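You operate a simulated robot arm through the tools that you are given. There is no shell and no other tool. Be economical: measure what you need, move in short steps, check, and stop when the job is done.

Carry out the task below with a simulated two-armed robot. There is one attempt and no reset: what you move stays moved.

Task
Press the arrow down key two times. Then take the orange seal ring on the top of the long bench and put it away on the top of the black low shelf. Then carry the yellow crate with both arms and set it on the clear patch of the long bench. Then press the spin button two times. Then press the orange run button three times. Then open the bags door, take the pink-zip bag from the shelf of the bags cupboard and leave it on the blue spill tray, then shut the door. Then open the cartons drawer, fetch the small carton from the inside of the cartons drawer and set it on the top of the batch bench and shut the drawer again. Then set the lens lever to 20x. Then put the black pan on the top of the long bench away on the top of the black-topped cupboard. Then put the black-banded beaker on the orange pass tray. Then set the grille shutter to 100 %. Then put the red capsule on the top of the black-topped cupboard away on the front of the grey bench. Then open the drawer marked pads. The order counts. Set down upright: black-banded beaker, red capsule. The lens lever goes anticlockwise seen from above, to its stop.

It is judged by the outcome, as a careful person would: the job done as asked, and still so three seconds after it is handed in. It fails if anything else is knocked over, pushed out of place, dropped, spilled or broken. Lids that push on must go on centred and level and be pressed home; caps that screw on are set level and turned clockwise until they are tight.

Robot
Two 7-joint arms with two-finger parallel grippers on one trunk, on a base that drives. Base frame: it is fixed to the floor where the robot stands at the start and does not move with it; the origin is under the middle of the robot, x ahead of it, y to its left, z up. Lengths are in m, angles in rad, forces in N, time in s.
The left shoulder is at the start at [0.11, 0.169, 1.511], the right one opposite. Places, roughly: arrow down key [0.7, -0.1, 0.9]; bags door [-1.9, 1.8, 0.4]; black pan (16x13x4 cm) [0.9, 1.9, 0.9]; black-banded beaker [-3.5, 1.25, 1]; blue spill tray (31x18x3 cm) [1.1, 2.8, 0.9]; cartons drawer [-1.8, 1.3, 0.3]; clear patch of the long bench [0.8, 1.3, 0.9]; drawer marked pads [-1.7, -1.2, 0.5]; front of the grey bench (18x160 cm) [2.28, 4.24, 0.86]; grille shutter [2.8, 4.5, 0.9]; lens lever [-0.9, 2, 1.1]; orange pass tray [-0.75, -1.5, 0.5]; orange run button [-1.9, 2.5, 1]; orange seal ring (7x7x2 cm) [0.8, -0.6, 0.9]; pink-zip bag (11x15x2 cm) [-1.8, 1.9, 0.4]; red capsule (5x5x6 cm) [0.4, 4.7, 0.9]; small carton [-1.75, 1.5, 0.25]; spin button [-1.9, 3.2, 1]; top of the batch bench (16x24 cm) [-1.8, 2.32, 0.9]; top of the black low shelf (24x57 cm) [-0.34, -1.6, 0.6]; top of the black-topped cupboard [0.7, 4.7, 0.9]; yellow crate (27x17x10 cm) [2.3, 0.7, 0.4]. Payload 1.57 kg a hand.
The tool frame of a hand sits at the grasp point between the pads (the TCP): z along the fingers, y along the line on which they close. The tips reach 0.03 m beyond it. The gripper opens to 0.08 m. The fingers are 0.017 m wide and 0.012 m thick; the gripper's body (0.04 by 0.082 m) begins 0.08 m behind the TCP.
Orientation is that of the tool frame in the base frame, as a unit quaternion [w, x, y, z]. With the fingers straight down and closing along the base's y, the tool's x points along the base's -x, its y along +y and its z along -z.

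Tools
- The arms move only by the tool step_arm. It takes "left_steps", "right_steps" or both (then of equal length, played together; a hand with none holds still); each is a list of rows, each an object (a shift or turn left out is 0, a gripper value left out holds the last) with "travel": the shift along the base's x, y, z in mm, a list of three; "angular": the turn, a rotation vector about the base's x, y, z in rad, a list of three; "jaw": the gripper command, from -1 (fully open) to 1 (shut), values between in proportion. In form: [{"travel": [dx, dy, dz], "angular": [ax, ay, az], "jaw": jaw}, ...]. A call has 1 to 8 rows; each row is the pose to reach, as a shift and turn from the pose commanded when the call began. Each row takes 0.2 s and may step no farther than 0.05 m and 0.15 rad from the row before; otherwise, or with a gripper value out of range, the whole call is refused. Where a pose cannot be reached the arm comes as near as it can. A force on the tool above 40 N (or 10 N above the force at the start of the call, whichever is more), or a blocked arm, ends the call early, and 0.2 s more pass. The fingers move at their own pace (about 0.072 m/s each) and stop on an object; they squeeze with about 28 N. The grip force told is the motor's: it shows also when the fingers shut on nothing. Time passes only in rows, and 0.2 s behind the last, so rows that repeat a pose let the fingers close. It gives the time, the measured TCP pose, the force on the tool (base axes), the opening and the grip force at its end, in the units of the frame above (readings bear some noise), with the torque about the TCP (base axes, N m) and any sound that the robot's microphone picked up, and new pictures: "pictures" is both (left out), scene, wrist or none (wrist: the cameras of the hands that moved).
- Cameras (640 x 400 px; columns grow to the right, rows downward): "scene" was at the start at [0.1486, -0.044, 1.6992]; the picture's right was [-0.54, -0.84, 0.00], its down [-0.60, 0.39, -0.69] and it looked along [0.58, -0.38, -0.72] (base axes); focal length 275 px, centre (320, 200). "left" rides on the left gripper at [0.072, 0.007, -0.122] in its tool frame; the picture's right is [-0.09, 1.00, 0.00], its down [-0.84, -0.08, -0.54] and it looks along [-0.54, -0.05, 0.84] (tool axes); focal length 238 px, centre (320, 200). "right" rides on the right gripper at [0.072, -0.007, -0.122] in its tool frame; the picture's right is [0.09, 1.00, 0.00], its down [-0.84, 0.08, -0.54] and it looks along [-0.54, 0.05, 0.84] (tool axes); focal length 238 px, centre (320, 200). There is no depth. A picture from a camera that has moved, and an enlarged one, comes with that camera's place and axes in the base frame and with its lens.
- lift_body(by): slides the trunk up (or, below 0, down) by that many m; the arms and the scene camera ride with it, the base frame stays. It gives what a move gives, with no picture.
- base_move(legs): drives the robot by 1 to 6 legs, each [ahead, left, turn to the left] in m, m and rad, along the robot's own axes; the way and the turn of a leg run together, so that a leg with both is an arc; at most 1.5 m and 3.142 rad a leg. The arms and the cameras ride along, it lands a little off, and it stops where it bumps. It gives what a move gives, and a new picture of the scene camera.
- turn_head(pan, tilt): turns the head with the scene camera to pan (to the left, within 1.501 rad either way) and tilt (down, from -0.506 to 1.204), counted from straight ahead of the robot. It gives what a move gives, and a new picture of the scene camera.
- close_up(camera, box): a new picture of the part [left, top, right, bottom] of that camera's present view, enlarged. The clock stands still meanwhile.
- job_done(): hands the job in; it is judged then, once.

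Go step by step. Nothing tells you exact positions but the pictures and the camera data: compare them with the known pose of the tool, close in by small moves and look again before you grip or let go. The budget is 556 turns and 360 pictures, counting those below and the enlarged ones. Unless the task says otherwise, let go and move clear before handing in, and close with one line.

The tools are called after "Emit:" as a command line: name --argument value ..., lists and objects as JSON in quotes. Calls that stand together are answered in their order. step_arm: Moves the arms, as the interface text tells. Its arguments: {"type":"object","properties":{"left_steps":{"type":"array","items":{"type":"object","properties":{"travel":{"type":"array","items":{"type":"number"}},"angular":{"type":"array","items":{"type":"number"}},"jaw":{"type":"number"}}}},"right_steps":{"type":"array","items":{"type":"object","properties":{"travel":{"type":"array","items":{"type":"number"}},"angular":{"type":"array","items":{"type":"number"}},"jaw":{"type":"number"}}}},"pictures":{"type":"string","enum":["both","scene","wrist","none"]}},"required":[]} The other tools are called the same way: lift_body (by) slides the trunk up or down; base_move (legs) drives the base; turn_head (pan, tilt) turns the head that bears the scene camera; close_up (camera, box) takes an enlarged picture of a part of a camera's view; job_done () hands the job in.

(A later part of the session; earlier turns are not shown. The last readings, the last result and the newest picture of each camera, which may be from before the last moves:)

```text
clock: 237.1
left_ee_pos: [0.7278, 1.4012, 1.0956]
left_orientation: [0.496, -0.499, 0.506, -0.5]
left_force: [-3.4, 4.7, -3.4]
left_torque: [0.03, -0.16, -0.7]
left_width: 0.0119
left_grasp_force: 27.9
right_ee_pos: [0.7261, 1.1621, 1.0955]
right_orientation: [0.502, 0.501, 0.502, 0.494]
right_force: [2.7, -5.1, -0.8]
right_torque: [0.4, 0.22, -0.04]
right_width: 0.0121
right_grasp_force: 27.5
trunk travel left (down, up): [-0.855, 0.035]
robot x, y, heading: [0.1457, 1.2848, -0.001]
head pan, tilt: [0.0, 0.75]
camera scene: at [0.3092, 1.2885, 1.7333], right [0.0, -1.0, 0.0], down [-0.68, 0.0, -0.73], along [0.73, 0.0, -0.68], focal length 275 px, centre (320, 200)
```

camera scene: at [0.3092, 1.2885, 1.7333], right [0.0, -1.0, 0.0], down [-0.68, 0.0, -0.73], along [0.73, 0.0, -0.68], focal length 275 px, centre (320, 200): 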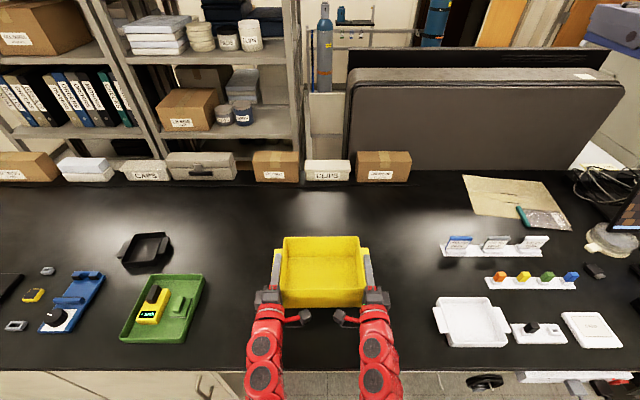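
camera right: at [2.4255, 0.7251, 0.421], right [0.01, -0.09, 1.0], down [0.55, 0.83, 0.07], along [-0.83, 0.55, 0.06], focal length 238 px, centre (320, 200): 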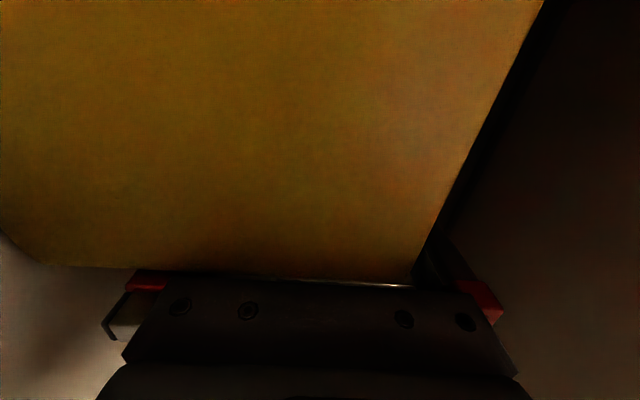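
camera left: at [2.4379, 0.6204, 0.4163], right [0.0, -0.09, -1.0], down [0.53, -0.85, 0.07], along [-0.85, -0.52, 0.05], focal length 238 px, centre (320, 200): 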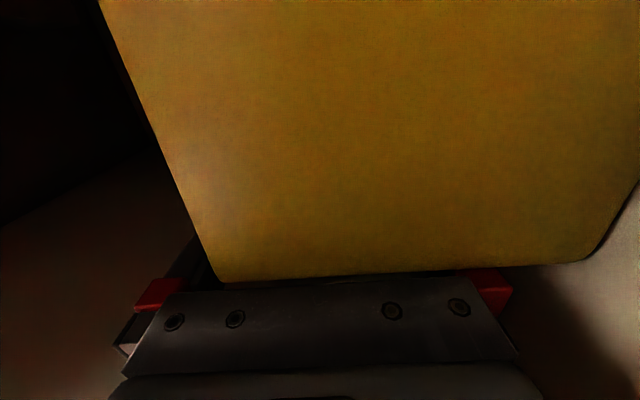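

I extend 40 mm more to be centred, then lower.

Emit:
step_arm --left_steps '[{"travel": [20, 0, 0]}, {"travel": [40, 0, 0]}, {"travel": [40, 0, -20]}, {"travel": [40, 0, -40]}, {"travel": [40, 0, -55]}, {"travel": [40, 0, -65]}]' --right_steps '[{"travel": [20, 0, 0]}, {"travel": [40, 0, 0]}, {"travel": [40, 0, -20]}, {"travel": [40, 0, -40]}, {"travel": [40, 0, -55]}, {"travel": [40, 0, -65]}]' --pictures "scene"

```text
clock: 238.5
left_ee_pos: [0.7664, 1.4025, 1.0324]
left_orientation: [0.495, -0.498, 0.506, -0.5]
left_force: [2.4, 11.6, -5.3]
left_torque: [0.27, -0.07, -0.02]
left_width: 0.012
left_grasp_force: 27.9
right_ee_pos: [0.7639, 1.1619, 1.0302]
right_orientation: [0.502, 0.501, 0.502, 0.494]
right_force: [-2.5, -12.0, 0.9]
right_torque: [0.48, 0.18, 0.68]
right_width: 0.0121
right_grasp_force: 28.2
trunk travel left (down, up): [-0.855, 0.035]
robot x, y, heading: [0.1489, 1.2863, -0.001]
head pan, tilt: [0.0, 0.75]
camera scene: at [0.3078, 1.2885, 1.7335], right [0.0, -1.0, 0.0], down [-0.68, 0.0, -0.73], along [0.73, 0.0, -0.68], focal length 275 px, centre (320, 200)
```

scene: 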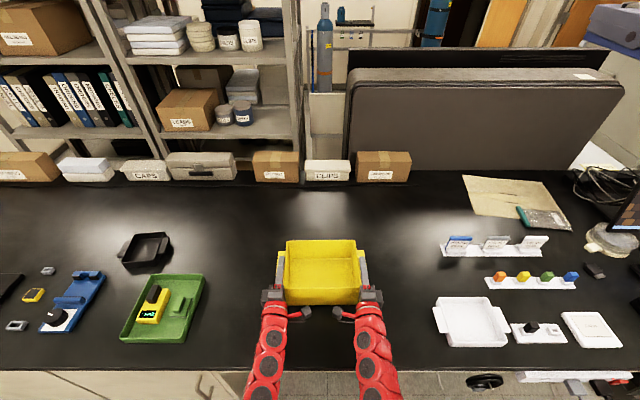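

Now the last centimetres, slowly.

Emit:
step_arm --left_steps '[{"travel": [0, 0, -6]}, {"travel": [0, 0, -10]}, {"travel": [0, 0, -14]}, {"travel": [0, 0, -17]}]' --right_steps '[{"travel": [0, 0, -6]}, {"travel": [0, 0, -10]}, {"travel": [0, 0, -14]}, {"travel": [0, 0, -17]}]' --pictures "none"

```text
clock: 239.5
left_ee_pos: [0.7669, 1.4025, 1.0146]
left_orientation: [0.496, -0.498, 0.507, -0.499]
left_force: [-4.2, 9.3, -3.8]
left_torque: [-0.05, -0.18, -0.52]
left_width: 0.0119
left_grasp_force: 28.1
right_ee_pos: [0.7652, 1.1618, 1.0132]
right_orientation: [0.502, 0.5, 0.503, 0.495]
right_force: [4.6, -8.8, -0.6]
right_torque: [0.49, 0.22, -0.51]
right_width: 0.0118
right_grasp_force: 27.5
trunk travel left (down, up): [-0.855, 0.035]
robot x, y, heading: [0.1407, 1.2871, -0.001]
head pan, tilt: [0.0, 0.75]
```

Emit:
step_arm --left_steps '[{"travel": [0, 0, -4]}, {"travel": [0, 0, -7]}, {"travel": [0, 0, -10]}]' --right_steps '[{"travel": [0, 0, -4]}, {"travel": [0, 0, -7]}, {"travel": [0, 0, -10]}]' --pictures "none"

Emit:
close_up --camera "scene" --box '[240, 220, 400, 320]'

```text
clock: 240.4
left_ee_pos: [0.766, 1.403, 1.0132]
left_orientation: [-0.501, 0.494, -0.501, 0.504]
left_force: [3.2, -0.1, 8.4]
left_torque: [-0.18, 0.9, -0.54]
left_width: 0.0122
left_grasp_force: 28.3
right_ee_pos: [0.766, 1.1623, 1.0116]
right_orientation: [0.507, 0.496, 0.498, 0.499]
right_force: [-2.0, -1.7, 15.1]
right_torque: [0.21, 1.18, 1.38]
right_width: 0.0119
right_grasp_force: 27.5
trunk travel left (down, up): [-0.855, 0.035]
robot x, y, heading: [0.1416, 1.2843, 0.004]
head pan, tilt: [0.0, 0.75]
stopped in row 3 (right hand): the force on the tool passed its limit at 42 N (the readings are from after the stop); the commanded pose is now the measured one
```

```text
4.00 times, centred on (320, 270) of scene
camera zoom: at [0.3042, 1.2887, 1.7338], right [0.0, -1.0, 0.0], down [-0.68, 0.0, -0.73], along [0.73, 0.0, -0.68], focal length 1099 px, centre (320, -80)
```

zoom: 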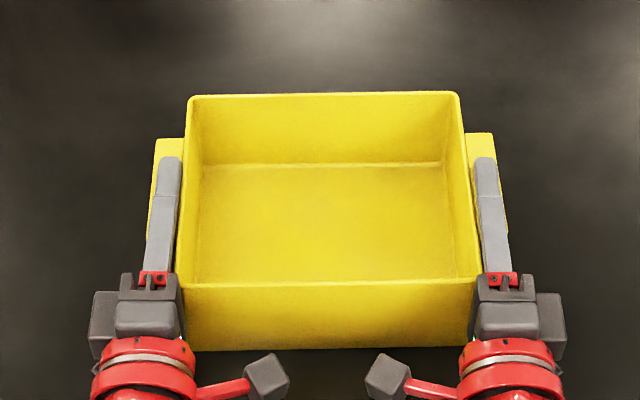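

The crate rests on the bench. I open both grippers and retreat straight back.

Emit:
step_arm --left_steps '[{"jaw": 0.3}, {"jaw": -0.3}, {"jaw": -0.6}, {"jaw": -0.6}]' --right_steps '[{"jaw": 0.3}, {"jaw": -0.3}, {"jaw": -0.6}, {"jaw": -0.6}]' --pictures "none"

Emit:
step_arm --left_steps '[{"travel": [-20, 1, 0]}, {"travel": [-50, 3, 0]}, {"travel": [-80, 6, 0]}, {"travel": [-110, 10, 0]}, {"travel": [-140, 10, 5]}]' --right_steps '[{"travel": [-20, -1, 0]}, {"travel": [-50, -3, 0]}, {"travel": [-80, -6, 0]}, {"travel": [-110, -10, 0]}, {"travel": [-140, -10, 5]}]' --pictures "scene"

```text
clock: 241.4
left_ee_pos: [0.7688, 1.4032, 1.0094]
left_orientation: [0.499, -0.496, 0.503, -0.502]
left_force: [0.3, 0.0, 0.6]
left_torque: [-0.01, 0.01, -0.02]
left_width: 0.0641
left_grasp_force: 0.0
right_ee_pos: [0.7664, 1.1627, 1.009]
right_orientation: [0.505, 0.497, 0.501, 0.497]
right_force: [0.5, 0.1, -0.2]
right_torque: [0.0, -0.02, 0.01]
right_width: 0.0643
right_grasp_force: 0.0
trunk travel left (down, up): [-0.855, 0.035]
robot x, y, heading: [0.1441, 1.289, 0.003]
head pan, tilt: [0.0, 0.75]
```

```text
clock: 242.6
left_ee_pos: [0.6266, 1.412, 1.0154]
left_orientation: [-0.5, 0.496, -0.502, 0.502]
left_force: [-0.7, 0.3, -0.5]
left_torque: [-0.02, 0.02, 0.0]
left_width: 0.0642
left_grasp_force: 0.1
right_ee_pos: [0.6251, 1.1531, 1.0152]
right_orientation: [0.505, 0.497, 0.499, 0.498]
right_force: [-0.4, 0.4, 0.7]
right_torque: [-0.02, 0.0, 0.04]
right_width: 0.064
right_grasp_force: 0.1
trunk travel left (down, up): [-0.855, 0.035]
robot x, y, heading: [0.1425, 1.2891, 0.001]
head pan, tilt: [0.0, 0.75]
camera scene: at [0.3046, 1.2884, 1.7339], right [0.0, -1.0, 0.0], down [-0.68, 0.0, -0.73], along [0.73, 0.0, -0.68], focal length 275 px, centre (320, 200)
```

scene: 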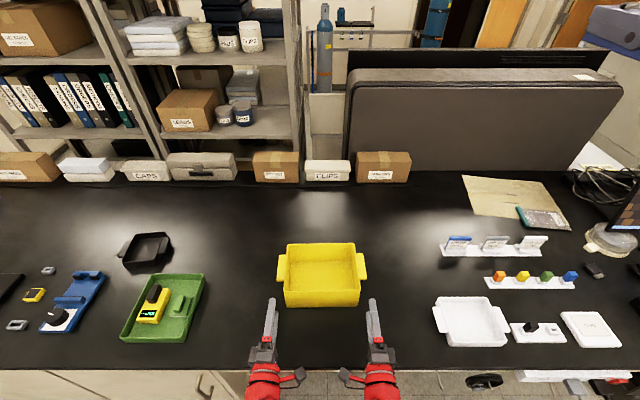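

The crate is on the clear patch. Next the buttons on the far side of the island bench; I back off and go along the aisle to its end.

Emit:
base_move --legs '[[-0.3, 0, 0], [0, 1.3, 0], [0, 1.2, 0]]'

Emit:
base_move --legs '[[0, 0, 1.571]]'

Emit:
turn_head --pan 0.7 --tilt 0.55

```text
clock: 256.4
left_ee_pos: [0.3351, 3.8903, 1.0146]
left_orientation: [0.498, -0.496, 0.503, -0.502]
left_force: [-0.3, -0.4, 0.9]
left_torque: [0.02, 0.02, 0.0]
left_width: 0.0641
left_grasp_force: 0.0
right_ee_pos: [0.3322, 3.6301, 1.0144]
right_orientation: [0.505, 0.498, 0.5, 0.498]
right_force: [-0.8, 0.9, 0.4]
right_torque: [-0.02, 0.03, 0.01]
right_width: 0.0639
right_grasp_force: 0.0
trunk travel left (down, up): [-0.855, 0.035]
robot x, y, heading: [-0.1494, 3.7651, 0.001]
head pan, tilt: [0.0, 0.75]
camera scene: at [0.0134, 3.7664, 1.7336], right [0.0, -1.0, 0.0], down [-0.68, 0.0, -0.73], along [0.73, 0.0, -0.68], focal length 275 px, centre (320, 200)
```

scene: 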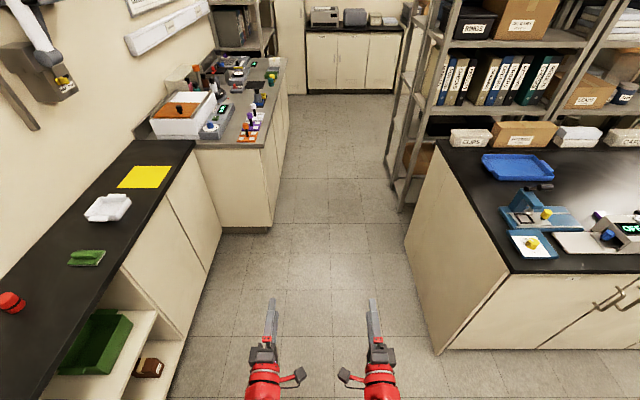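

```text
clock: 260.6
left_ee_pos: [-0.2714, 4.2533, 1.0148]
left_orientation: [0.707, -0.707, 0.006, -0.003]
left_force: [-0.4, 0.4, -0.1]
left_torque: [-0.01, -0.05, -0.02]
left_width: 0.0638
left_grasp_force: 0.1
right_ee_pos: [-0.0115, 4.2491, 1.014]
right_orientation: [0.007, 0.0, 0.706, 0.709]
right_force: [0.1, 0.9, -0.2]
right_torque: [0.0, 0.01, 0.01]
right_width: 0.0638
right_grasp_force: 0.1
trunk travel left (down, up): [-0.855, 0.035]
robot x, y, heading: [-0.1477, 3.7661, 1.572]
head pan, tilt: [0.0, 0.75]
camera scene: at [-0.1487, 3.9295, 1.7336], right [1.0, 0.0, 0.0], down [0.0, -0.68, -0.73], along [0.0, 0.73, -0.68], focal length 275 px, centre (320, 200)
```

scene: 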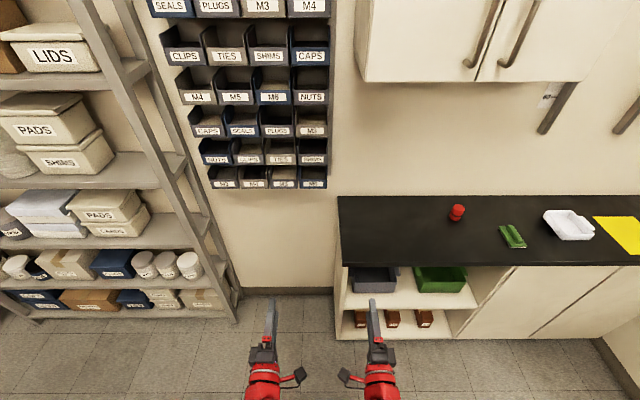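

```text
clock: 261.6
left_ee_pos: [-0.2723, 4.2516, 1.0149]
left_orientation: [0.708, -0.707, 0.006, -0.004]
left_force: [-0.7, 0.1, 0.0]
left_torque: [0.03, -0.01, 0.05]
left_width: 0.0639
left_grasp_force: 0.0
right_ee_pos: [-0.0116, 4.2485, 1.0126]
right_orientation: [0.008, 0.001, 0.705, 0.709]
right_force: [-0.5, -0.9, -0.6]
right_torque: [0.05, 0.01, -0.01]
right_width: 0.0637
right_grasp_force: 0.0
trunk travel left (down, up): [-0.855, 0.035]
robot x, y, heading: [-0.1462, 3.7638, 1.568]
head pan, tilt: [0.7, 0.55]
camera scene: at [-0.2066, 3.9157, 1.7509], right [0.77, 0.64, 0.0], down [0.33, -0.4, -0.85], along [-0.55, 0.66, -0.52], focal length 275 px, centre (320, 200)
```

scene: 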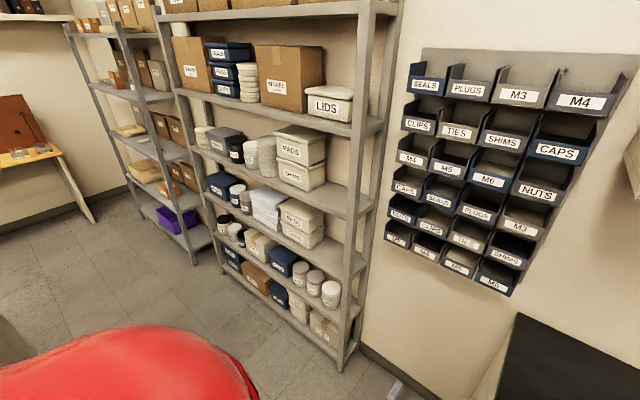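

Passage between the island end (y 3.56) and the rack front (y 4.69) is open. I drive through along y about 4.1.

Emit:
base_move --legs '[[0.3, 0, 0], [0, 0, 1.571], [1.3, 0, 0], [0.9, 0, 0]]'

Emit:
turn_head --pan 0.6 --tilt 0.5

```text
clock: 277.9
left_ee_pos: [-2.8299, 3.9277, 1.0153]
left_orientation: [-0.5, 0.501, 0.498, -0.501]
left_force: [0.4, -0.3, 1.1]
left_torque: [-0.01, 0.03, 0.02]
left_width: 0.064
left_grasp_force: 0.0
right_ee_pos: [-2.8301, 4.1883, 1.0124]
right_orientation: [-0.499, -0.501, 0.496, 0.504]
right_force: [0.1, 0.3, -0.5]
right_torque: [0.02, -0.01, -0.01]
right_width: 0.0639
right_grasp_force: 0.0
trunk travel left (down, up): [-0.855, 0.035]
robot x, y, heading: [-2.3448, 4.0557, -3.134]
head pan, tilt: [0.7, 0.55]
camera scene: at [-2.4933, 3.9954, 1.751], right [-0.65, 0.76, 0.0], down [0.4, 0.34, -0.85], along [-0.65, -0.55, -0.52], focal length 275 px, centre (320, 200)
```

scene: 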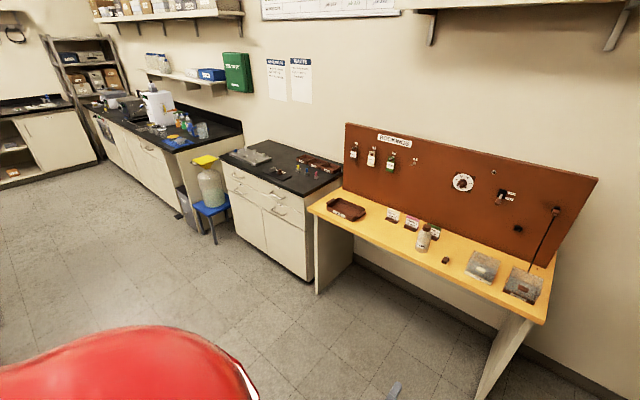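

```text
clock: 278.6
left_ee_pos: [-2.8297, 3.9285, 1.0139]
left_orientation: [-0.501, 0.501, 0.498, -0.5]
left_force: [0.3, -0.6, -0.6]
left_torque: [0.0, 0.0, 0.01]
left_width: 0.0641
left_grasp_force: 0.1
right_ee_pos: [-2.8305, 4.1869, 1.0133]
right_orientation: [-0.498, -0.502, 0.496, 0.504]
right_force: [-0.8, 0.0, 0.0]
right_torque: [-0.02, -0.02, 0.01]
right_width: 0.064
right_grasp_force: 0.1
trunk travel left (down, up): [-0.855, 0.035]
robot x, y, heading: [-2.3495, 4.0496, -3.132]
head pan, tilt: [0.6, 0.499]
camera scene: at [-2.5003, 4.0017, 1.7555], right [-0.57, 0.82, 0.0], down [0.39, 0.27, -0.88], along [-0.72, -0.5, -0.48], focal length 275 px, centre (320, 200)
```

scene: 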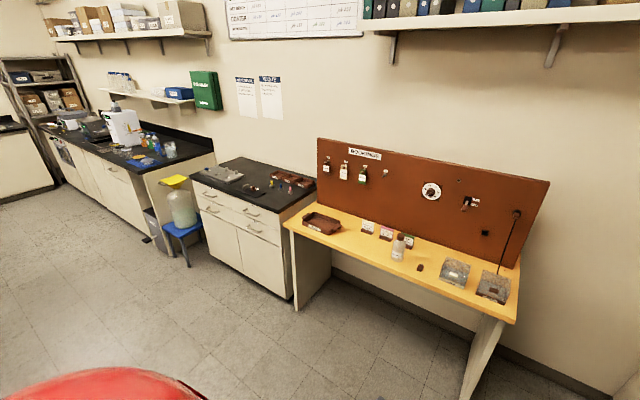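

Wide aisle here. I go forward 0.3, turn left a half turn to face the island from this side, and look.

Emit:
base_move --legs '[[0.35, 0, 0], [0, 0, 1.571], [0, 0, 1.562]]'

Emit:
turn_head --pan -0.6 --tilt 0.6

```text
clock: 288.5
left_ee_pos: [-2.2076, 4.175, 1.0144]
left_orientation: [0.498, -0.495, 0.504, -0.503]
left_force: [-0.5, 0.3, 0.4]
left_torque: [0.01, -0.01, 0.0]
left_width: 0.064
left_grasp_force: 0.0
right_ee_pos: [-2.2113, 3.9122, 1.0131]
right_orientation: [0.506, 0.499, 0.498, 0.496]
right_force: [0.0, 0.3, 1.2]
right_torque: [0.0, 0.02, -0.04]
right_width: 0.0638
right_grasp_force: 0.1
trunk travel left (down, up): [-0.855, 0.035]
robot x, y, heading: [-2.6936, 4.0548, -0.005]
head pan, tilt: [0.6, 0.499]
camera scene: at [-2.5375, 4.1027, 1.7555], right [0.56, -0.83, 0.0], down [-0.4, -0.27, -0.88], along [0.73, 0.49, -0.48], focal length 275 px, centre (320, 200)
```

scene: 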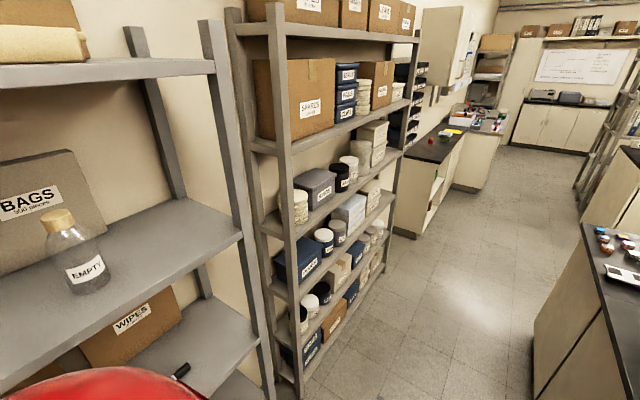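

```text
clock: 289.9
left_ee_pos: [-2.2081, 4.1727, 1.0141]
left_orientation: [0.498, -0.495, 0.504, -0.503]
left_force: [0.4, 0.7, 0.6]
left_torque: [0.02, -0.02, -0.03]
left_width: 0.0641
left_grasp_force: 0.1
right_ee_pos: [-2.2112, 3.913, 1.0137]
right_orientation: [0.507, 0.499, 0.499, 0.495]
right_force: [0.2, -1.1, 0.0]
right_torque: [0.02, 0.0, 0.02]
right_width: 0.064
right_grasp_force: 0.1
trunk travel left (down, up): [-0.855, 0.035]
robot x, y, heading: [-2.6937, 4.0524, -0.013]
head pan, tilt: [-0.6, 0.6]
camera scene: at [-2.5403, 4.0014, 1.7464], right [-0.57, -0.82, 0.0], down [-0.46, 0.32, -0.83], along [0.68, -0.47, -0.56], focal length 275 px, centre (320, 200)
```

scene: 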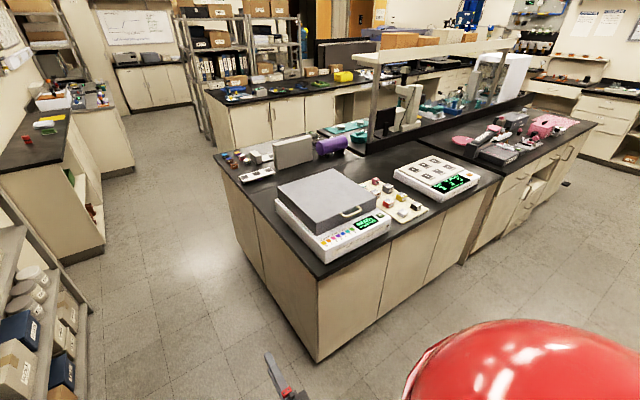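

I see the centrifuge (spin panel) at the island corner and the batch unit next to it. I sidestep right to y about 3.25.

Emit:
base_move --legs '[[0, -0.8, 0.012]]'

Emit:
turn_head --pan 0.0 --tilt 0.7

Emit:
close_up --camera "scene" --box '[220, 150, 420, 275]'

```text
clock: 294.2
left_ee_pos: [-2.2119, 3.3699, 1.015]
left_orientation: [0.5, -0.497, 0.502, -0.501]
left_force: [0.4, -0.1, -0.1]
left_torque: [-0.02, -0.02, 0.02]
left_width: 0.0642
left_grasp_force: 0.1
right_ee_pos: [-2.2128, 3.1108, 1.0136]
right_orientation: [0.506, 0.497, 0.5, 0.497]
right_force: [-0.5, 0.6, -0.4]
right_torque: [-0.01, 0.02, 0.01]
right_width: 0.0641
right_grasp_force: 0.2
trunk travel left (down, up): [-0.855, 0.035]
robot x, y, heading: [-2.697, 3.2456, 0.005]
head pan, tilt: [-0.6, 0.6]
camera scene: at [-2.5421, 3.1963, 1.7464], right [-0.56, -0.83, 0.0], down [-0.47, 0.32, -0.83], along [0.68, -0.47, -0.56], focal length 275 px, centre (320, 200)
```

scene: 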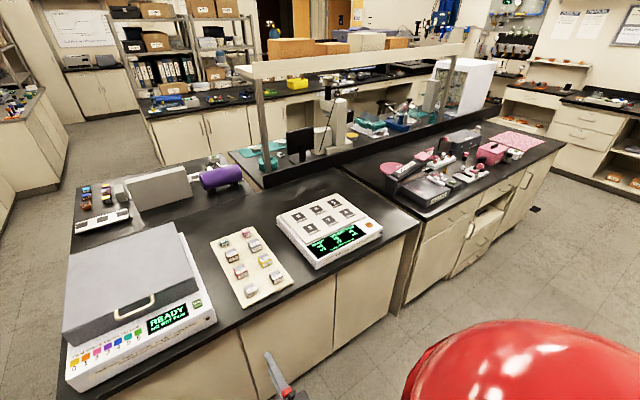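

```text
clock: 295.2
left_ee_pos: [-2.2112, 3.3717, 1.0143]
left_orientation: [0.5, -0.496, 0.502, -0.502]
left_force: [0.1, 0.7, -0.4]
left_torque: [0.04, 0.02, 0.0]
left_width: 0.064
left_grasp_force: 0.0
right_ee_pos: [-2.2112, 3.11, 1.0129]
right_orientation: [0.505, 0.497, 0.501, 0.497]
right_force: [-0.2, 0.1, 0.3]
right_torque: [0.01, 0.02, -0.02]
right_width: 0.0641
right_grasp_force: 0.1
trunk travel left (down, up): [-0.855, 0.035]
robot x, y, heading: [-2.6987, 3.2441, 0.003]
head pan, tilt: [0.0, 0.7]
camera scene: at [-2.5302, 3.2461, 1.7378], right [0.0, -1.0, 0.0], down [-0.64, 0.0, -0.77], along [0.77, 0.0, -0.64], focal length 275 px, centre (320, 200)
```

scene: 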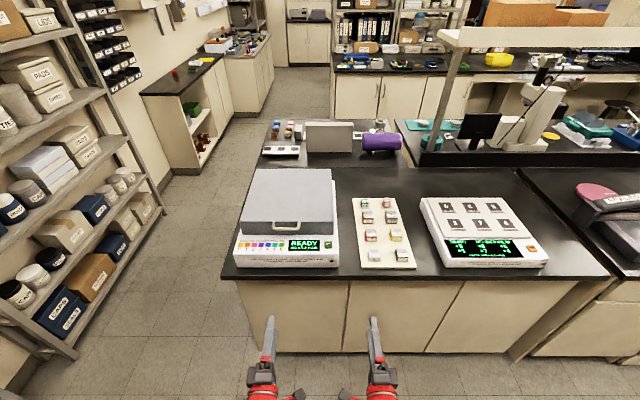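

```text
3.20 times, centred on (320, 212) of scene
camera zoom: at [-2.5302, 3.2461, 1.7378], right [0.0, -1.0, 0.0], down [-0.64, 0.0, -0.77], along [0.77, 0.0, -0.64], focal length 879 px, centre (320, 160)
```

zoom: 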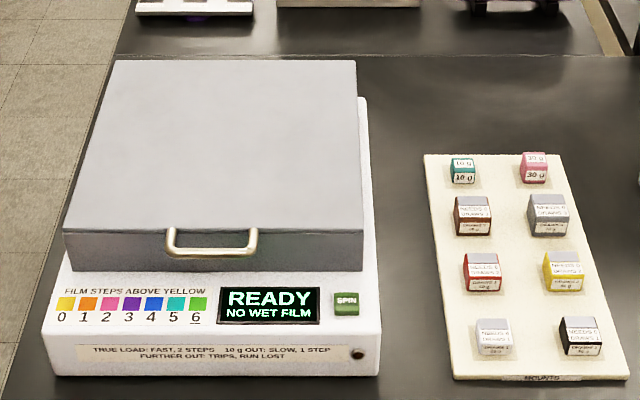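

The SPIN button is at about [-1.886, 3.217, 1.0], on top of the front panel. I turn both hands back to fingers-down.

Emit:
step_arm --left_steps '[{"travel": [-5, 15, 3], "angular": [0.086, 0.086, -0.086]}, {"travel": [-10, 30, 6], "angular": [0.172, 0.172, -0.172]}, {"travel": [-15, 45, 9], "angular": [0.258, 0.258, -0.258]}, {"travel": [-20, 60, 12], "angular": [0.344, 0.344, -0.344]}, {"travel": [-25, 75, 15], "angular": [0.43, 0.43, -0.43]}, {"travel": [-30, 90, 18], "angular": [0.516, 0.516, -0.516]}, {"travel": [-35, 105, 20], "angular": [0.602, 0.602, -0.602]}]' --right_steps '[{"travel": [0, -5, 5], "angular": [-0.086, 0.086, 0.086]}, {"travel": [0, -10, 10], "angular": [-0.172, 0.172, 0.172]}, {"travel": [0, -15, 15], "angular": [-0.258, 0.258, 0.258]}, {"travel": [0, -20, 20], "angular": [-0.344, 0.344, 0.344]}, {"travel": [0, -25, 25], "angular": [-0.43, 0.43, 0.43]}, {"travel": [0, -30, 30], "angular": [-0.516, 0.516, 0.516]}, {"travel": [0, -35, 35], "angular": [-0.602, 0.602, 0.602]}]' --pictures "none"

Emit:
step_arm --left_steps '[{"travel": [-5, 15, 0], "angular": [0.086, 0.086, -0.086]}, {"travel": [-10, 30, 0], "angular": [0.172, 0.172, -0.172]}, {"travel": [-15, 45, 0], "angular": [0.258, 0.258, -0.258]}, {"travel": [-20, 60, 0], "angular": [0.344, 0.344, -0.344]}, {"travel": [-25, 75, 0], "angular": [0.43, 0.43, -0.43]}, {"travel": [-30, 90, 0], "angular": [0.516, 0.516, -0.516]}, {"travel": [-35, 105, 0], "angular": [0.607, 0.607, -0.607]}]' --right_steps '[{"travel": [0, -5, 5], "angular": [-0.086, 0.086, 0.086], "jaw": 1}, {"travel": [0, -10, 10], "angular": [-0.172, 0.172, 0.172]}, {"travel": [0, -15, 15], "angular": [-0.258, 0.258, 0.258]}, {"travel": [0, -20, 20], "angular": [-0.344, 0.344, 0.344]}, {"travel": [0, -25, 25], "angular": [-0.43, 0.43, 0.43]}, {"travel": [0, -30, 30], "angular": [-0.516, 0.516, 0.516]}, {"travel": [0, -35, 35], "angular": [-0.607, 0.607, 0.607]}]' --pictures "none"

```text
clock: 296.8
left_ee_pos: [-2.2447, 3.4762, 1.0338]
left_orientation: [0.286, -0.287, 0.867, -0.291]
left_force: [0.4, -0.9, 0.3]
left_torque: [-0.02, 0.0, -0.03]
left_width: 0.0642
left_grasp_force: 0.0
right_ee_pos: [-2.2072, 3.0742, 1.0404]
right_orientation: [0.305, 0.284, 0.853, 0.313]
right_force: [-0.5, -1.4, 0.0]
right_torque: [0.04, -0.06, 0.0]
right_width: 0.064
right_grasp_force: 0.1
right hand out of reach, approached as far as the arm can: row 6, 7
trunk travel left (down, up): [-0.855, 0.035]
robot x, y, heading: [-2.6947, 3.2452, -0.002]
head pan, tilt: [0.0, 0.7]
```

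```text
refused: row 7 steps farther than a row can; nothing moved
```

The last row turned a hair too much; resend with finer steps.

Emit:
step_arm --left_steps '[{"travel": [-5, 15, 0], "angular": [0.076, 0.076, -0.076]}, {"travel": [-10, 30, 0], "angular": [0.152, 0.152, -0.152]}, {"travel": [-15, 45, 0], "angular": [0.228, 0.228, -0.228]}, {"travel": [-20, 60, 0], "angular": [0.304, 0.304, -0.304]}, {"travel": [-25, 75, 0], "angular": [0.38, 0.38, -0.38]}, {"travel": [-30, 90, 0], "angular": [0.456, 0.456, -0.456]}, {"travel": [-35, 105, 0], "angular": [0.53, 0.53, -0.53]}, {"travel": [-35, 105, 0], "angular": [0.605, 0.605, -0.605]}]' --right_steps '[{"travel": [0, -5, 0], "angular": [-0.08, 0.08, 0.08], "jaw": 1}, {"travel": [0, -10, 0], "angular": [-0.16, 0.16, 0.16]}, {"travel": [0, -15, 0], "angular": [-0.24, 0.24, 0.24]}, {"travel": [0, -20, 0], "angular": [-0.32, 0.32, 0.32]}, {"travel": [0, -25, 0], "angular": [-0.4, 0.4, 0.4]}, {"travel": [0, -30, 0], "angular": [-0.48, 0.48, 0.48]}, {"travel": [0, -35, 0], "angular": [-0.56, 0.56, 0.56]}, {"travel": [0, -35, 0], "angular": [-0.635, 0.6, 0.635]}]' --pictures "none"

```text
clock: 298.6
left_ee_pos: [-2.2805, 3.5804, 1.0348]
left_orientation: [-0.003, 0.001, 1.0, -0.001]
left_force: [0.0, 0.2, 0.6]
left_torque: [-0.02, 0.01, 0.01]
left_width: 0.0642
left_grasp_force: 0.0
right_ee_pos: [-2.2084, 3.0413, 1.0404]
right_orientation: [0.007, -0.016, 1.0, 0.021]
right_force: [-0.1, -0.4, -0.2]
right_torque: [0.0, 0.01, 0.02]
right_width: 0.0001
right_grasp_force: 21.4
trunk travel left (down, up): [-0.855, 0.035]
robot x, y, heading: [-2.6957, 3.2432, 0.001]
head pan, tilt: [0.0, 0.7]
```

I raise the trunk the last 3 cm and drive so that the right hand arrives over the SPIN button.

Emit:
lift_body --by 0.03

Emit:
base_move --legs '[[0.26, 0.17, 0]]'

Emit:
close_up --camera "right" --box '[0, 0, 640, 400]'

```text
clock: 299.4
left_ee_pos: [-2.2817, 3.5801, 1.0641]
left_orientation: [-0.002, 0.001, 1.0, -0.002]
left_force: [-0.6, -0.5, 0.1]
left_torque: [0.01, -0.01, -0.04]
left_width: 0.0638
left_grasp_force: 0.0
right_ee_pos: [-2.2085, 3.0393, 1.0686]
right_orientation: [0.008, -0.017, 1.0, 0.021]
right_force: [0.5, 0.4, 0.8]
right_torque: [-0.02, 0.03, 0.0]
right_width: 0.0
right_grasp_force: 21.3
trunk travel left (down, up): [-0.885, 0.005]
robot x, y, heading: [-2.6932, 3.2455, 0.003]
head pan, tilt: [0.0, 0.7]
```

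```text
clock: 301.4
left_ee_pos: [-2.0261, 3.7487, 1.0659]
left_orientation: [-0.003, 0.002, 1.0, -0.002]
left_force: [0.7, -0.3, -0.4]
left_torque: [-0.02, -0.01, 0.01]
left_width: 0.064
left_grasp_force: 0.1
right_ee_pos: [-1.9521, 3.2085, 1.0689]
right_orientation: [0.008, -0.016, 1.0, 0.022]
right_force: [-0.7, 0.4, -0.9]
right_torque: [0.01, 0.01, -0.02]
right_width: 0.0
right_grasp_force: 21.1
trunk travel left (down, up): [-0.885, 0.005]
robot x, y, heading: [-2.441, 3.4143, -0.004]
head pan, tilt: [0.0, 0.7]
camera scene: at [-2.2744, 3.4143, 1.7679], right [0.0, -1.0, 0.0], down [-0.64, 0.0, -0.77], along [0.77, 0.0, -0.64], focal length 275 px, centre (320, 200)
```

scene: 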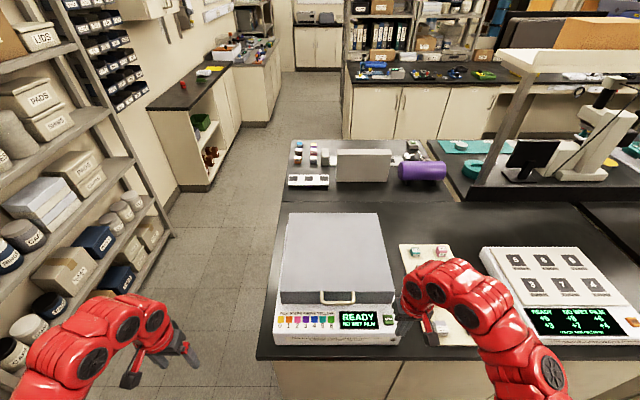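

```text
1.00 times, centred on (320, 200) of right (not enlarged: the box is as wide or as high as the picture)
camera zoom: at [-2.0272, 3.1946, 1.1903], right [-0.12, 0.99, 0.04], down [0.82, 0.08, 0.56], along [0.55, 0.1, -0.83], focal length 238 px, centre (320, 200)
```

zoom: 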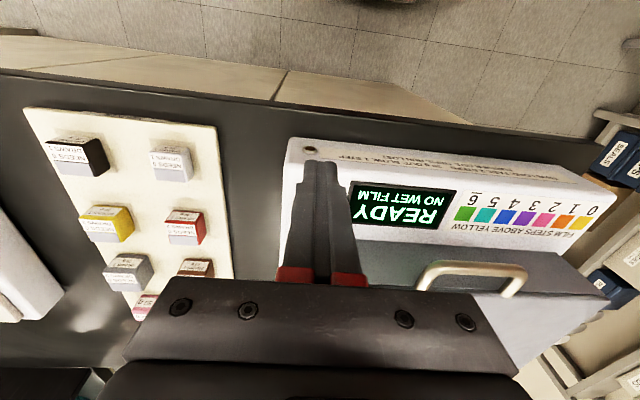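

Emit:
close_up --camera "scene" --box '[320, 270, 440, 345]'

```text
5.33 times, centred on (380, 308) of scene
camera zoom: at [-2.2744, 3.4143, 1.7679], right [0.0, -1.0, 0.0], down [-0.64, 0.0, -0.77], along [0.77, 0.0, -0.64], focal length 1465 px, centre (0, -373)
```

zoom: 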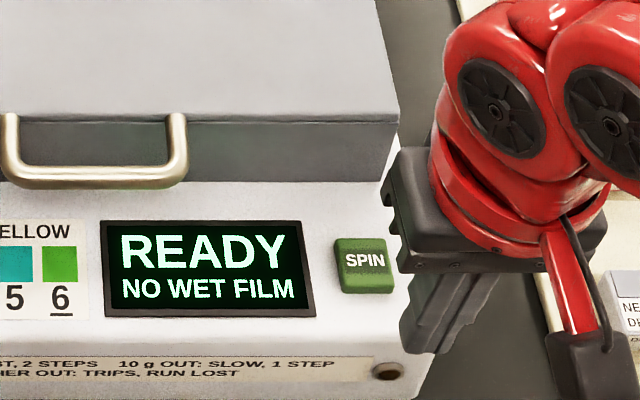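

SPIN at [-1.883, 3.217, 0.993]. I bring the closed right fingertips over it.

Emit:
step_arm --right_steps '[{"travel": [35, 4, 0]}, {"travel": [69, 8, 0]}, {"travel": [69, 8, 0]}]' --pictures "wrist"

Emit:
close_up --camera "scene" --box '[320, 250, 440, 325]'

```text
clock: 302.2
left_ee_pos: [-2.0252, 3.7496, 1.0647]
left_orientation: [-0.002, 0.001, 1.0, -0.001]
left_force: [0.8, 0.0, 0.5]
left_torque: [-0.03, 0.04, -0.03]
left_width: 0.064
left_grasp_force: 0.1
right_ee_pos: [-1.8833, 3.2168, 1.0694]
right_orientation: [0.008, -0.015, 1.0, 0.021]
right_force: [0.1, 0.1, -0.4]
right_torque: [0.01, -0.02, 0.0]
right_width: 0.0
right_grasp_force: 21.9
trunk travel left (down, up): [-0.885, 0.005]
robot x, y, heading: [-2.4394, 3.4138, -0.0]
head pan, tilt: [0.0, 0.7]
camera right: at [-1.9576, 3.2034, 1.1896], right [-0.12, 0.99, 0.04], down [0.82, 0.08, 0.56], along [0.55, 0.1, -0.83], focal length 238 px, centre (320, 200)
```

right: 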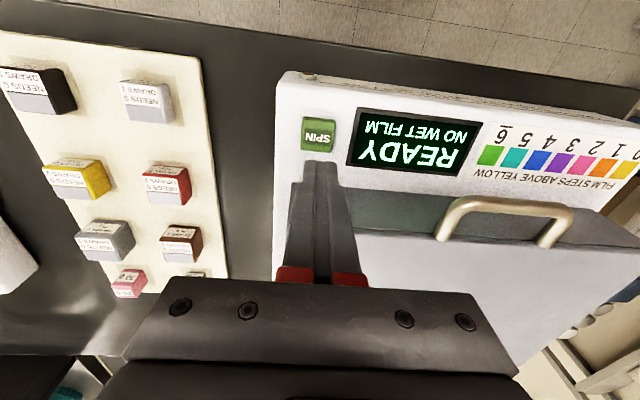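

```text
5.33 times, centred on (380, 288) of scene
camera zoom: at [-2.2737, 3.4148, 1.7679], right [0.0, -1.0, 0.0], down [-0.64, 0.0, -0.77], along [0.77, 0.0, -0.64], focal length 1465 px, centre (0, -267)
```

zoom: 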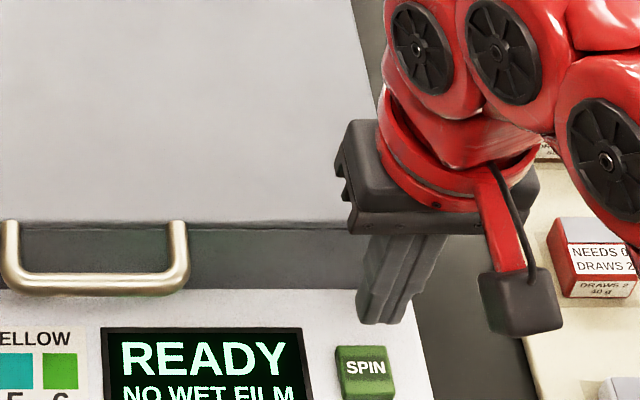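

Aligned (button about 4 mm nearer). I descend and press.

Emit:
step_arm --right_steps '[{"travel": [-4, 0, -20]}, {"travel": [-4, 0, -34]}, {"travel": [-4, 0, -40]}, {"travel": [-4, 0, -44]}, {"travel": [-4, 0, -48]}, {"travel": [-4, 0, -51]}]' --pictures "none"

```text
clock: 303.6
left_ee_pos: [-2.0256, 3.7499, 1.0648]
left_orientation: [-0.003, 0.001, 1.0, -0.001]
left_force: [-0.3, 0.9, -0.6]
left_torque: [0.0, -0.01, -0.03]
left_width: 0.0641
left_grasp_force: 0.1
right_ee_pos: [-1.886, 3.2171, 1.0195]
right_orientation: [0.01, -0.016, 1.0, 0.02]
right_force: [1.2, 1.5, 6.9]
right_torque: [0.06, -0.02, -0.02]
right_width: 0.0004
right_grasp_force: 21.3
trunk travel left (down, up): [-0.885, 0.005]
robot x, y, heading: [-2.44, 3.4162, 0.001]
head pan, tilt: [0.0, 0.7]
heard: click
```

First press clicked. Lift off and press again, then lift.

Emit:
step_arm --right_steps '[{"travel": [0, 0, 8]}, {"travel": [0, 0, 15]}, {"travel": [0, 0, 15]}]' --pictures "none"

Emit:
step_arm --right_steps '[{"travel": [0, 0, -8]}, {"travel": [0, 0, -12]}, {"travel": [0, 0, -15]}]' --pictures "none"

Emit:
step_arm --right_steps '[{"travel": [0, 0, 10]}, {"travel": [0, 0, 30]}, {"travel": [-20, 0, 50]}]' --pictures "scene"

```text
clock: 304.4
left_ee_pos: [-2.0251, 3.7502, 1.0648]
left_orientation: [-0.002, 0.002, 1.0, -0.002]
left_force: [-0.6, 0.7, 0.8]
left_torque: [0.02, -0.01, 0.05]
left_width: 0.0639
left_grasp_force: 0.1
right_ee_pos: [-1.8851, 3.217, 1.0341]
right_orientation: [0.008, -0.015, 1.0, 0.021]
right_force: [0.4, -0.7, -0.4]
right_torque: [-0.01, -0.01, 0.0]
right_width: 0.0
right_grasp_force: 20.9
trunk travel left (down, up): [-0.885, 0.005]
robot x, y, heading: [-2.4434, 3.4134, -0.006]
head pan, tilt: [0.0, 0.7]
```

```text
clock: 305.2
left_ee_pos: [-2.0245, 3.7501, 1.0654]
left_orientation: [-0.002, 0.002, 1.0, -0.002]
left_force: [-0.2, 0.4, 0.1]
left_torque: [-0.01, 0.0, -0.02]
left_width: 0.0641
left_grasp_force: 0.0
right_ee_pos: [-1.8869, 3.2176, 1.0187]
right_orientation: [0.01, -0.016, 1.0, 0.021]
right_force: [0.8, 1.4, 6.0]
right_torque: [0.0, 0.04, -0.03]
right_width: 0.0001
right_grasp_force: 20.9
trunk travel left (down, up): [-0.885, 0.005]
robot x, y, heading: [-2.4374, 3.4159, 0.002]
head pan, tilt: [0.0, 0.7]
heard: click
```

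```text
clock: 306.1
left_ee_pos: [-2.0255, 3.7488, 1.0657]
left_orientation: [-0.003, 0.002, 1.0, -0.002]
left_force: [-0.5, -0.8, -0.1]
left_torque: [-0.02, -0.01, 0.01]
left_width: 0.0641
left_grasp_force: 0.1
right_ee_pos: [-1.907, 3.2159, 1.0697]
right_orientation: [0.009, -0.015, 1.0, 0.022]
right_force: [0.1, 0.1, 0.4]
right_torque: [0.02, -0.03, 0.02]
right_width: 0.0
right_grasp_force: 21.2
trunk travel left (down, up): [-0.885, 0.005]
robot x, y, heading: [-2.4414, 3.4181, -0.001]
head pan, tilt: [0.0, 0.7]
camera scene: at [-2.2744, 3.4144, 1.7679], right [0.0, -1.0, 0.0], down [-0.64, 0.0, -0.77], along [0.77, 0.0, -0.64], focal length 275 px, centre (320, 200)
```

scene: 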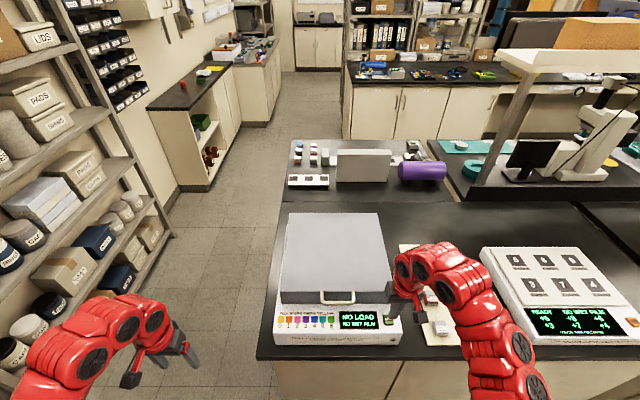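

Two clicks; the display reacted. Now to the orange run button at about [-1.888, 2.51]: I step back 0.1 m, go right 0.7 m.

Emit:
base_move --legs '[[-0.1, 0, 0], [0, -0.7, 0]]'

Emit:
close_up --camera "scene" --box '[320, 200, 480, 300]'

```text
clock: 310.6
left_ee_pos: [-2.1245, 3.0626, 1.0656]
left_orientation: [-0.002, -0.005, 1.0, -0.001]
left_force: [-0.2, 0.0, 0.3]
left_torque: [0.01, -0.02, -0.01]
left_width: 0.064
left_grasp_force: 0.1
right_ee_pos: [-1.997, 2.5335, 1.0693]
right_orientation: [0.008, -0.023, 0.999, 0.021]
right_force: [-0.1, 0.0, 0.0]
right_torque: [0.01, -0.02, 0.02]
right_width: 0.0001
right_grasp_force: 21.5
trunk travel left (down, up): [-0.885, 0.005]
robot x, y, heading: [-2.5351, 2.7207, 0.016]
head pan, tilt: [0.0, 0.7]
camera scene: at [-2.3679, 2.7258, 1.7678], right [0.01, -1.0, 0.0], down [-0.64, -0.01, -0.76], along [0.76, 0.01, -0.64], focal length 275 px, centre (320, 200)
```

scene: 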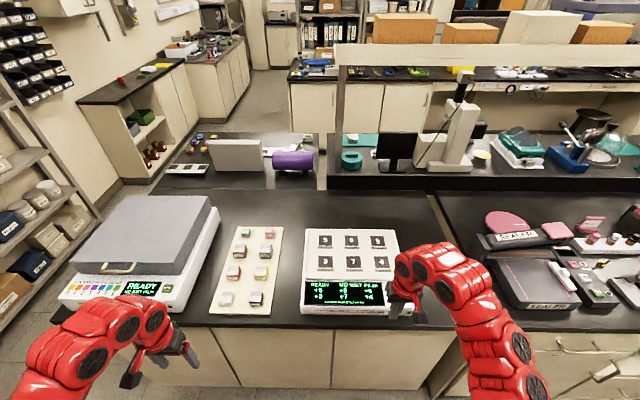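

```text
4.00 times, centred on (400, 250) of scene
camera zoom: at [-2.3679, 2.7258, 1.7678], right [0.01, -1.0, 0.0], down [-0.64, -0.01, -0.76], along [0.76, 0.01, -0.64], focal length 1099 px, centre (0, 0)
```

zoom: 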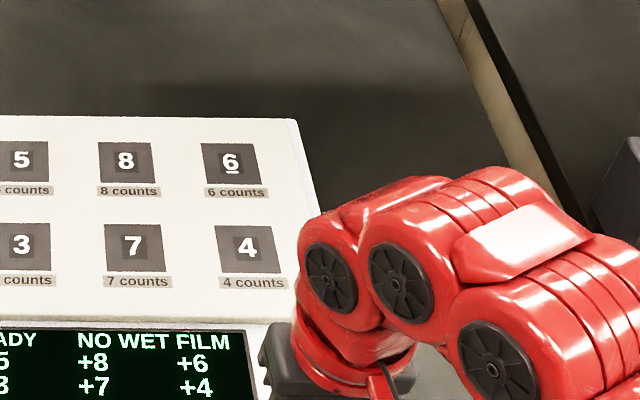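

The arm hides the button; I use the right wrist camera.

Emit:
base_move --legs '[[0.08, 0, -0.015]]'

Emit:
close_up --camera "right" --box '[0, 0, 640, 400]'

```text
clock: 311.7
left_ee_pos: [-2.0428, 3.0576, 1.0661]
left_orientation: [-0.002, 0.001, 1.0, -0.001]
left_force: [-0.4, -0.1, 0.4]
left_torque: [0.0, -0.04, -0.03]
left_width: 0.0641
left_grasp_force: 0.0
right_ee_pos: [-1.9237, 2.5248, 1.0689]
right_orientation: [0.009, -0.015, 1.0, 0.021]
right_force: [-0.3, 0.3, 0.1]
right_torque: [-0.03, 0.02, -0.01]
right_width: 0.0
right_grasp_force: 21.4
trunk travel left (down, up): [-0.885, 0.005]
robot x, y, heading: [-2.4552, 2.7249, 0.006]
head pan, tilt: [0.0, 0.7]
camera scene: at [-2.2921, 2.7237, 1.7681], right [0.0, -1.0, 0.0], down [-0.64, 0.0, -0.77], along [0.77, 0.0, -0.64], focal length 275 px, centre (320, 200)
```

scene: 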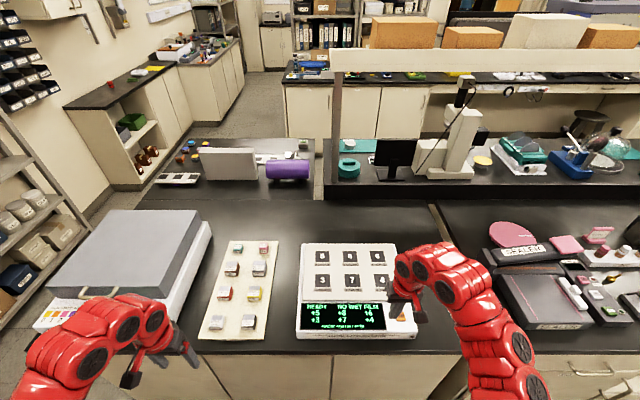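

```text
1.00 times, centred on (320, 200) of right (not enlarged: the box is as wide or as high as the picture)
camera zoom: at [-1.9994, 2.5117, 1.19], right [-0.12, 0.99, 0.04], down [0.82, 0.08, 0.56], along [0.55, 0.1, -0.83], focal length 238 px, centre (320, 200)
```

zoom: 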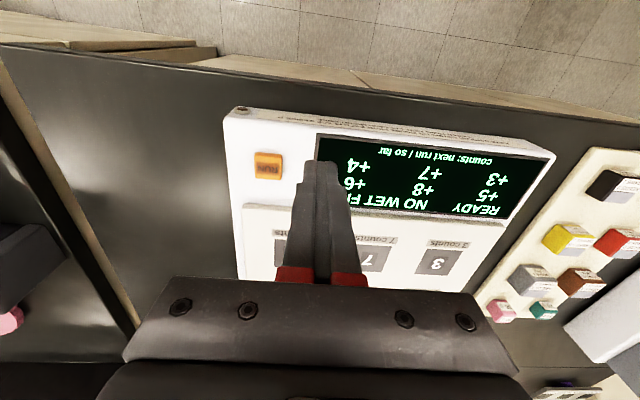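

RUN is at about [-1.893, 2.480]. Moving the fingertips above it and checking.

Emit:
step_arm --right_steps '[{"travel": [15, -22, 0]}, {"travel": [30, -44, 0]}, {"travel": [30, -44, -15]}]' --pictures "wrist"

Emit:
close_up --camera "right" --box '[240, 80, 400, 180]'

```text
clock: 312.5
left_ee_pos: [-2.0409, 3.058, 1.0638]
left_orientation: [-0.003, 0.001, 1.0, -0.002]
left_force: [0.5, 0.6, 0.7]
left_torque: [0.0, 0.01, 0.01]
left_width: 0.0639
left_grasp_force: 0.0
right_ee_pos: [-1.8924, 2.4806, 1.0529]
right_orientation: [0.008, -0.015, 1.0, 0.021]
right_force: [-0.3, 1.1, 0.9]
right_torque: [-0.02, 0.01, -0.02]
right_width: 0.0002
right_grasp_force: 21.6
trunk travel left (down, up): [-0.885, 0.005]
robot x, y, heading: [-2.4548, 2.7225, -0.0]
head pan, tilt: [0.0, 0.7]
camera right: at [-1.9666, 2.4673, 1.1728], right [-0.12, 0.99, 0.04], down [0.83, 0.08, 0.56], along [0.55, 0.1, -0.83], focal length 238 px, centre (320, 200)
```

right: 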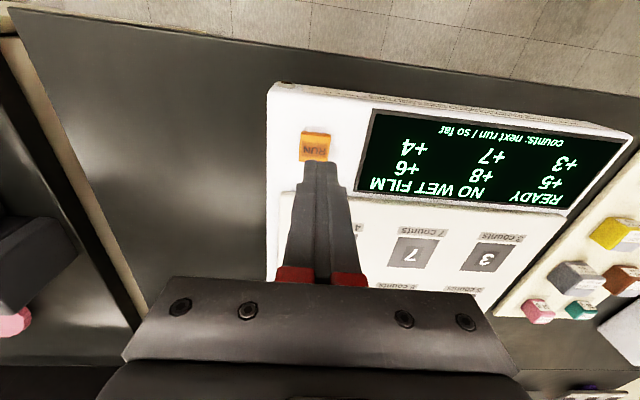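

```text
4.00 times, centred on (320, 130) of right
camera zoom: at [-1.9666, 2.4673, 1.1728], right [-0.12, 0.99, 0.04], down [0.83, 0.08, 0.56], along [0.55, 0.1, -0.83], focal length 953 px, centre (320, 480)
```

zoom: 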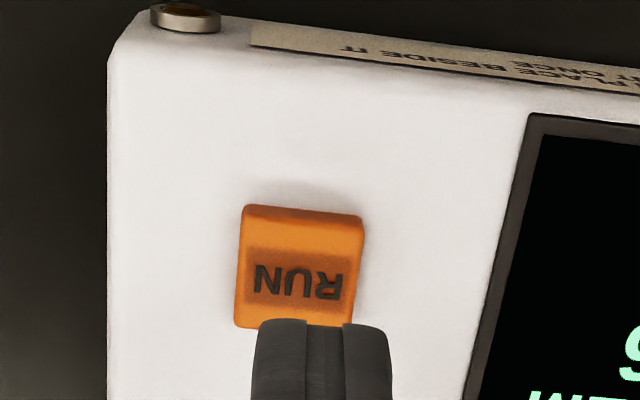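

Well aligned. Pressing (first).

Emit:
step_arm --right_steps '[{"travel": [-1, -1, -15]}, {"travel": [-1, -1, -24]}, {"travel": [-1, -1, -29]}, {"travel": [-1, -1, -33]}, {"travel": [-1, -1, -36]}]' --pictures "none"

```text
clock: 313.7
left_ee_pos: [-2.0408, 3.0578, 1.0664]
left_orientation: [-0.002, 0.001, 1.0, -0.002]
left_force: [-0.4, 0.0, -0.4]
left_torque: [0.01, -0.02, 0.01]
left_width: 0.0639
left_grasp_force: 0.1
right_ee_pos: [-1.8926, 2.4799, 1.0184]
right_orientation: [0.009, -0.016, 1.0, 0.021]
right_force: [0.1, 0.0, 0.5]
right_torque: [0.0, 0.01, 0.02]
right_width: 0.0002
right_grasp_force: 22.1
trunk travel left (down, up): [-0.885, 0.005]
robot x, y, heading: [-2.457, 2.7225, -0.003]
head pan, tilt: [0.0, 0.7]
```

Not yet touching; I go down a little further.

Emit:
step_arm --right_steps '[{"travel": [0, 0, -3]}, {"travel": [0, 0, -6]}, {"travel": [0, 0, -9]}, {"travel": [0, 0, -11]}]' --pictures "none"

```text
clock: 314.7
left_ee_pos: [-2.0424, 3.0573, 1.0641]
left_orientation: [-0.003, 0.002, 1.0, -0.002]
left_force: [-0.5, -0.2, -0.6]
left_torque: [0.0, -0.01, 0.02]
left_width: 0.0641
left_grasp_force: 0.2
right_ee_pos: [-1.8944, 2.481, 1.0068]
right_orientation: [0.008, -0.017, 1.0, 0.021]
right_force: [-0.2, 0.0, 0.1]
right_torque: [0.02, 0.0, 0.02]
right_width: 0.0001
right_grasp_force: 21.0
trunk travel left (down, up): [-0.885, 0.005]
robot x, y, heading: [-2.4541, 2.7258, 0.001]
head pan, tilt: [0.0, 0.7]
```

Emit:
step_arm --right_steps '[{"travel": [2, 0, -3]}, {"travel": [3, 0, -6]}, {"travel": [3, 0, -9]}, {"travel": [3, 0, -12]}]' --pictures "wrist"

```text
clock: 315.7
left_ee_pos: [-2.0419, 3.0578, 1.0648]
left_orientation: [-0.002, 0.002, 1.0, -0.002]
left_force: [0.2, -0.6, 0.8]
left_torque: [0.0, 0.04, -0.01]
left_width: 0.0639
left_grasp_force: 0.0
right_ee_pos: [-1.8896, 2.4803, 0.9958]
right_orientation: [0.008, -0.015, 1.0, 0.02]
right_force: [-0.7, 0.5, 0.9]
right_torque: [0.0, 0.02, 0.0]
right_width: 0.0001
right_grasp_force: 21.2
trunk travel left (down, up): [-0.885, 0.005]
robot x, y, heading: [-2.4543, 2.7251, -0.0]
head pan, tilt: [0.0, 0.7]
heard: click
camera right: at [-1.9658, 2.4667, 1.1155], right [-0.12, 0.99, 0.04], down [0.83, 0.08, 0.56], along [0.55, 0.1, -0.83], focal length 238 px, centre (320, 200)
```

right: 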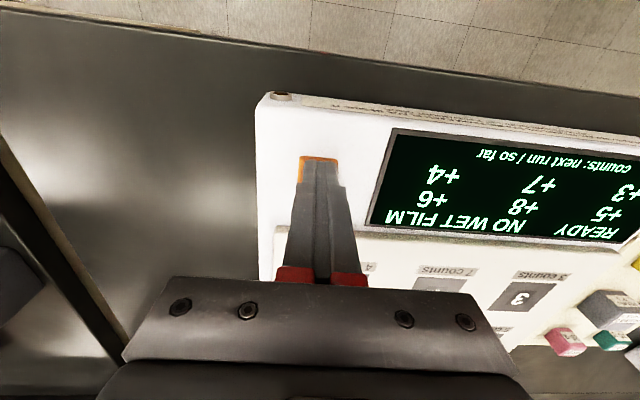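

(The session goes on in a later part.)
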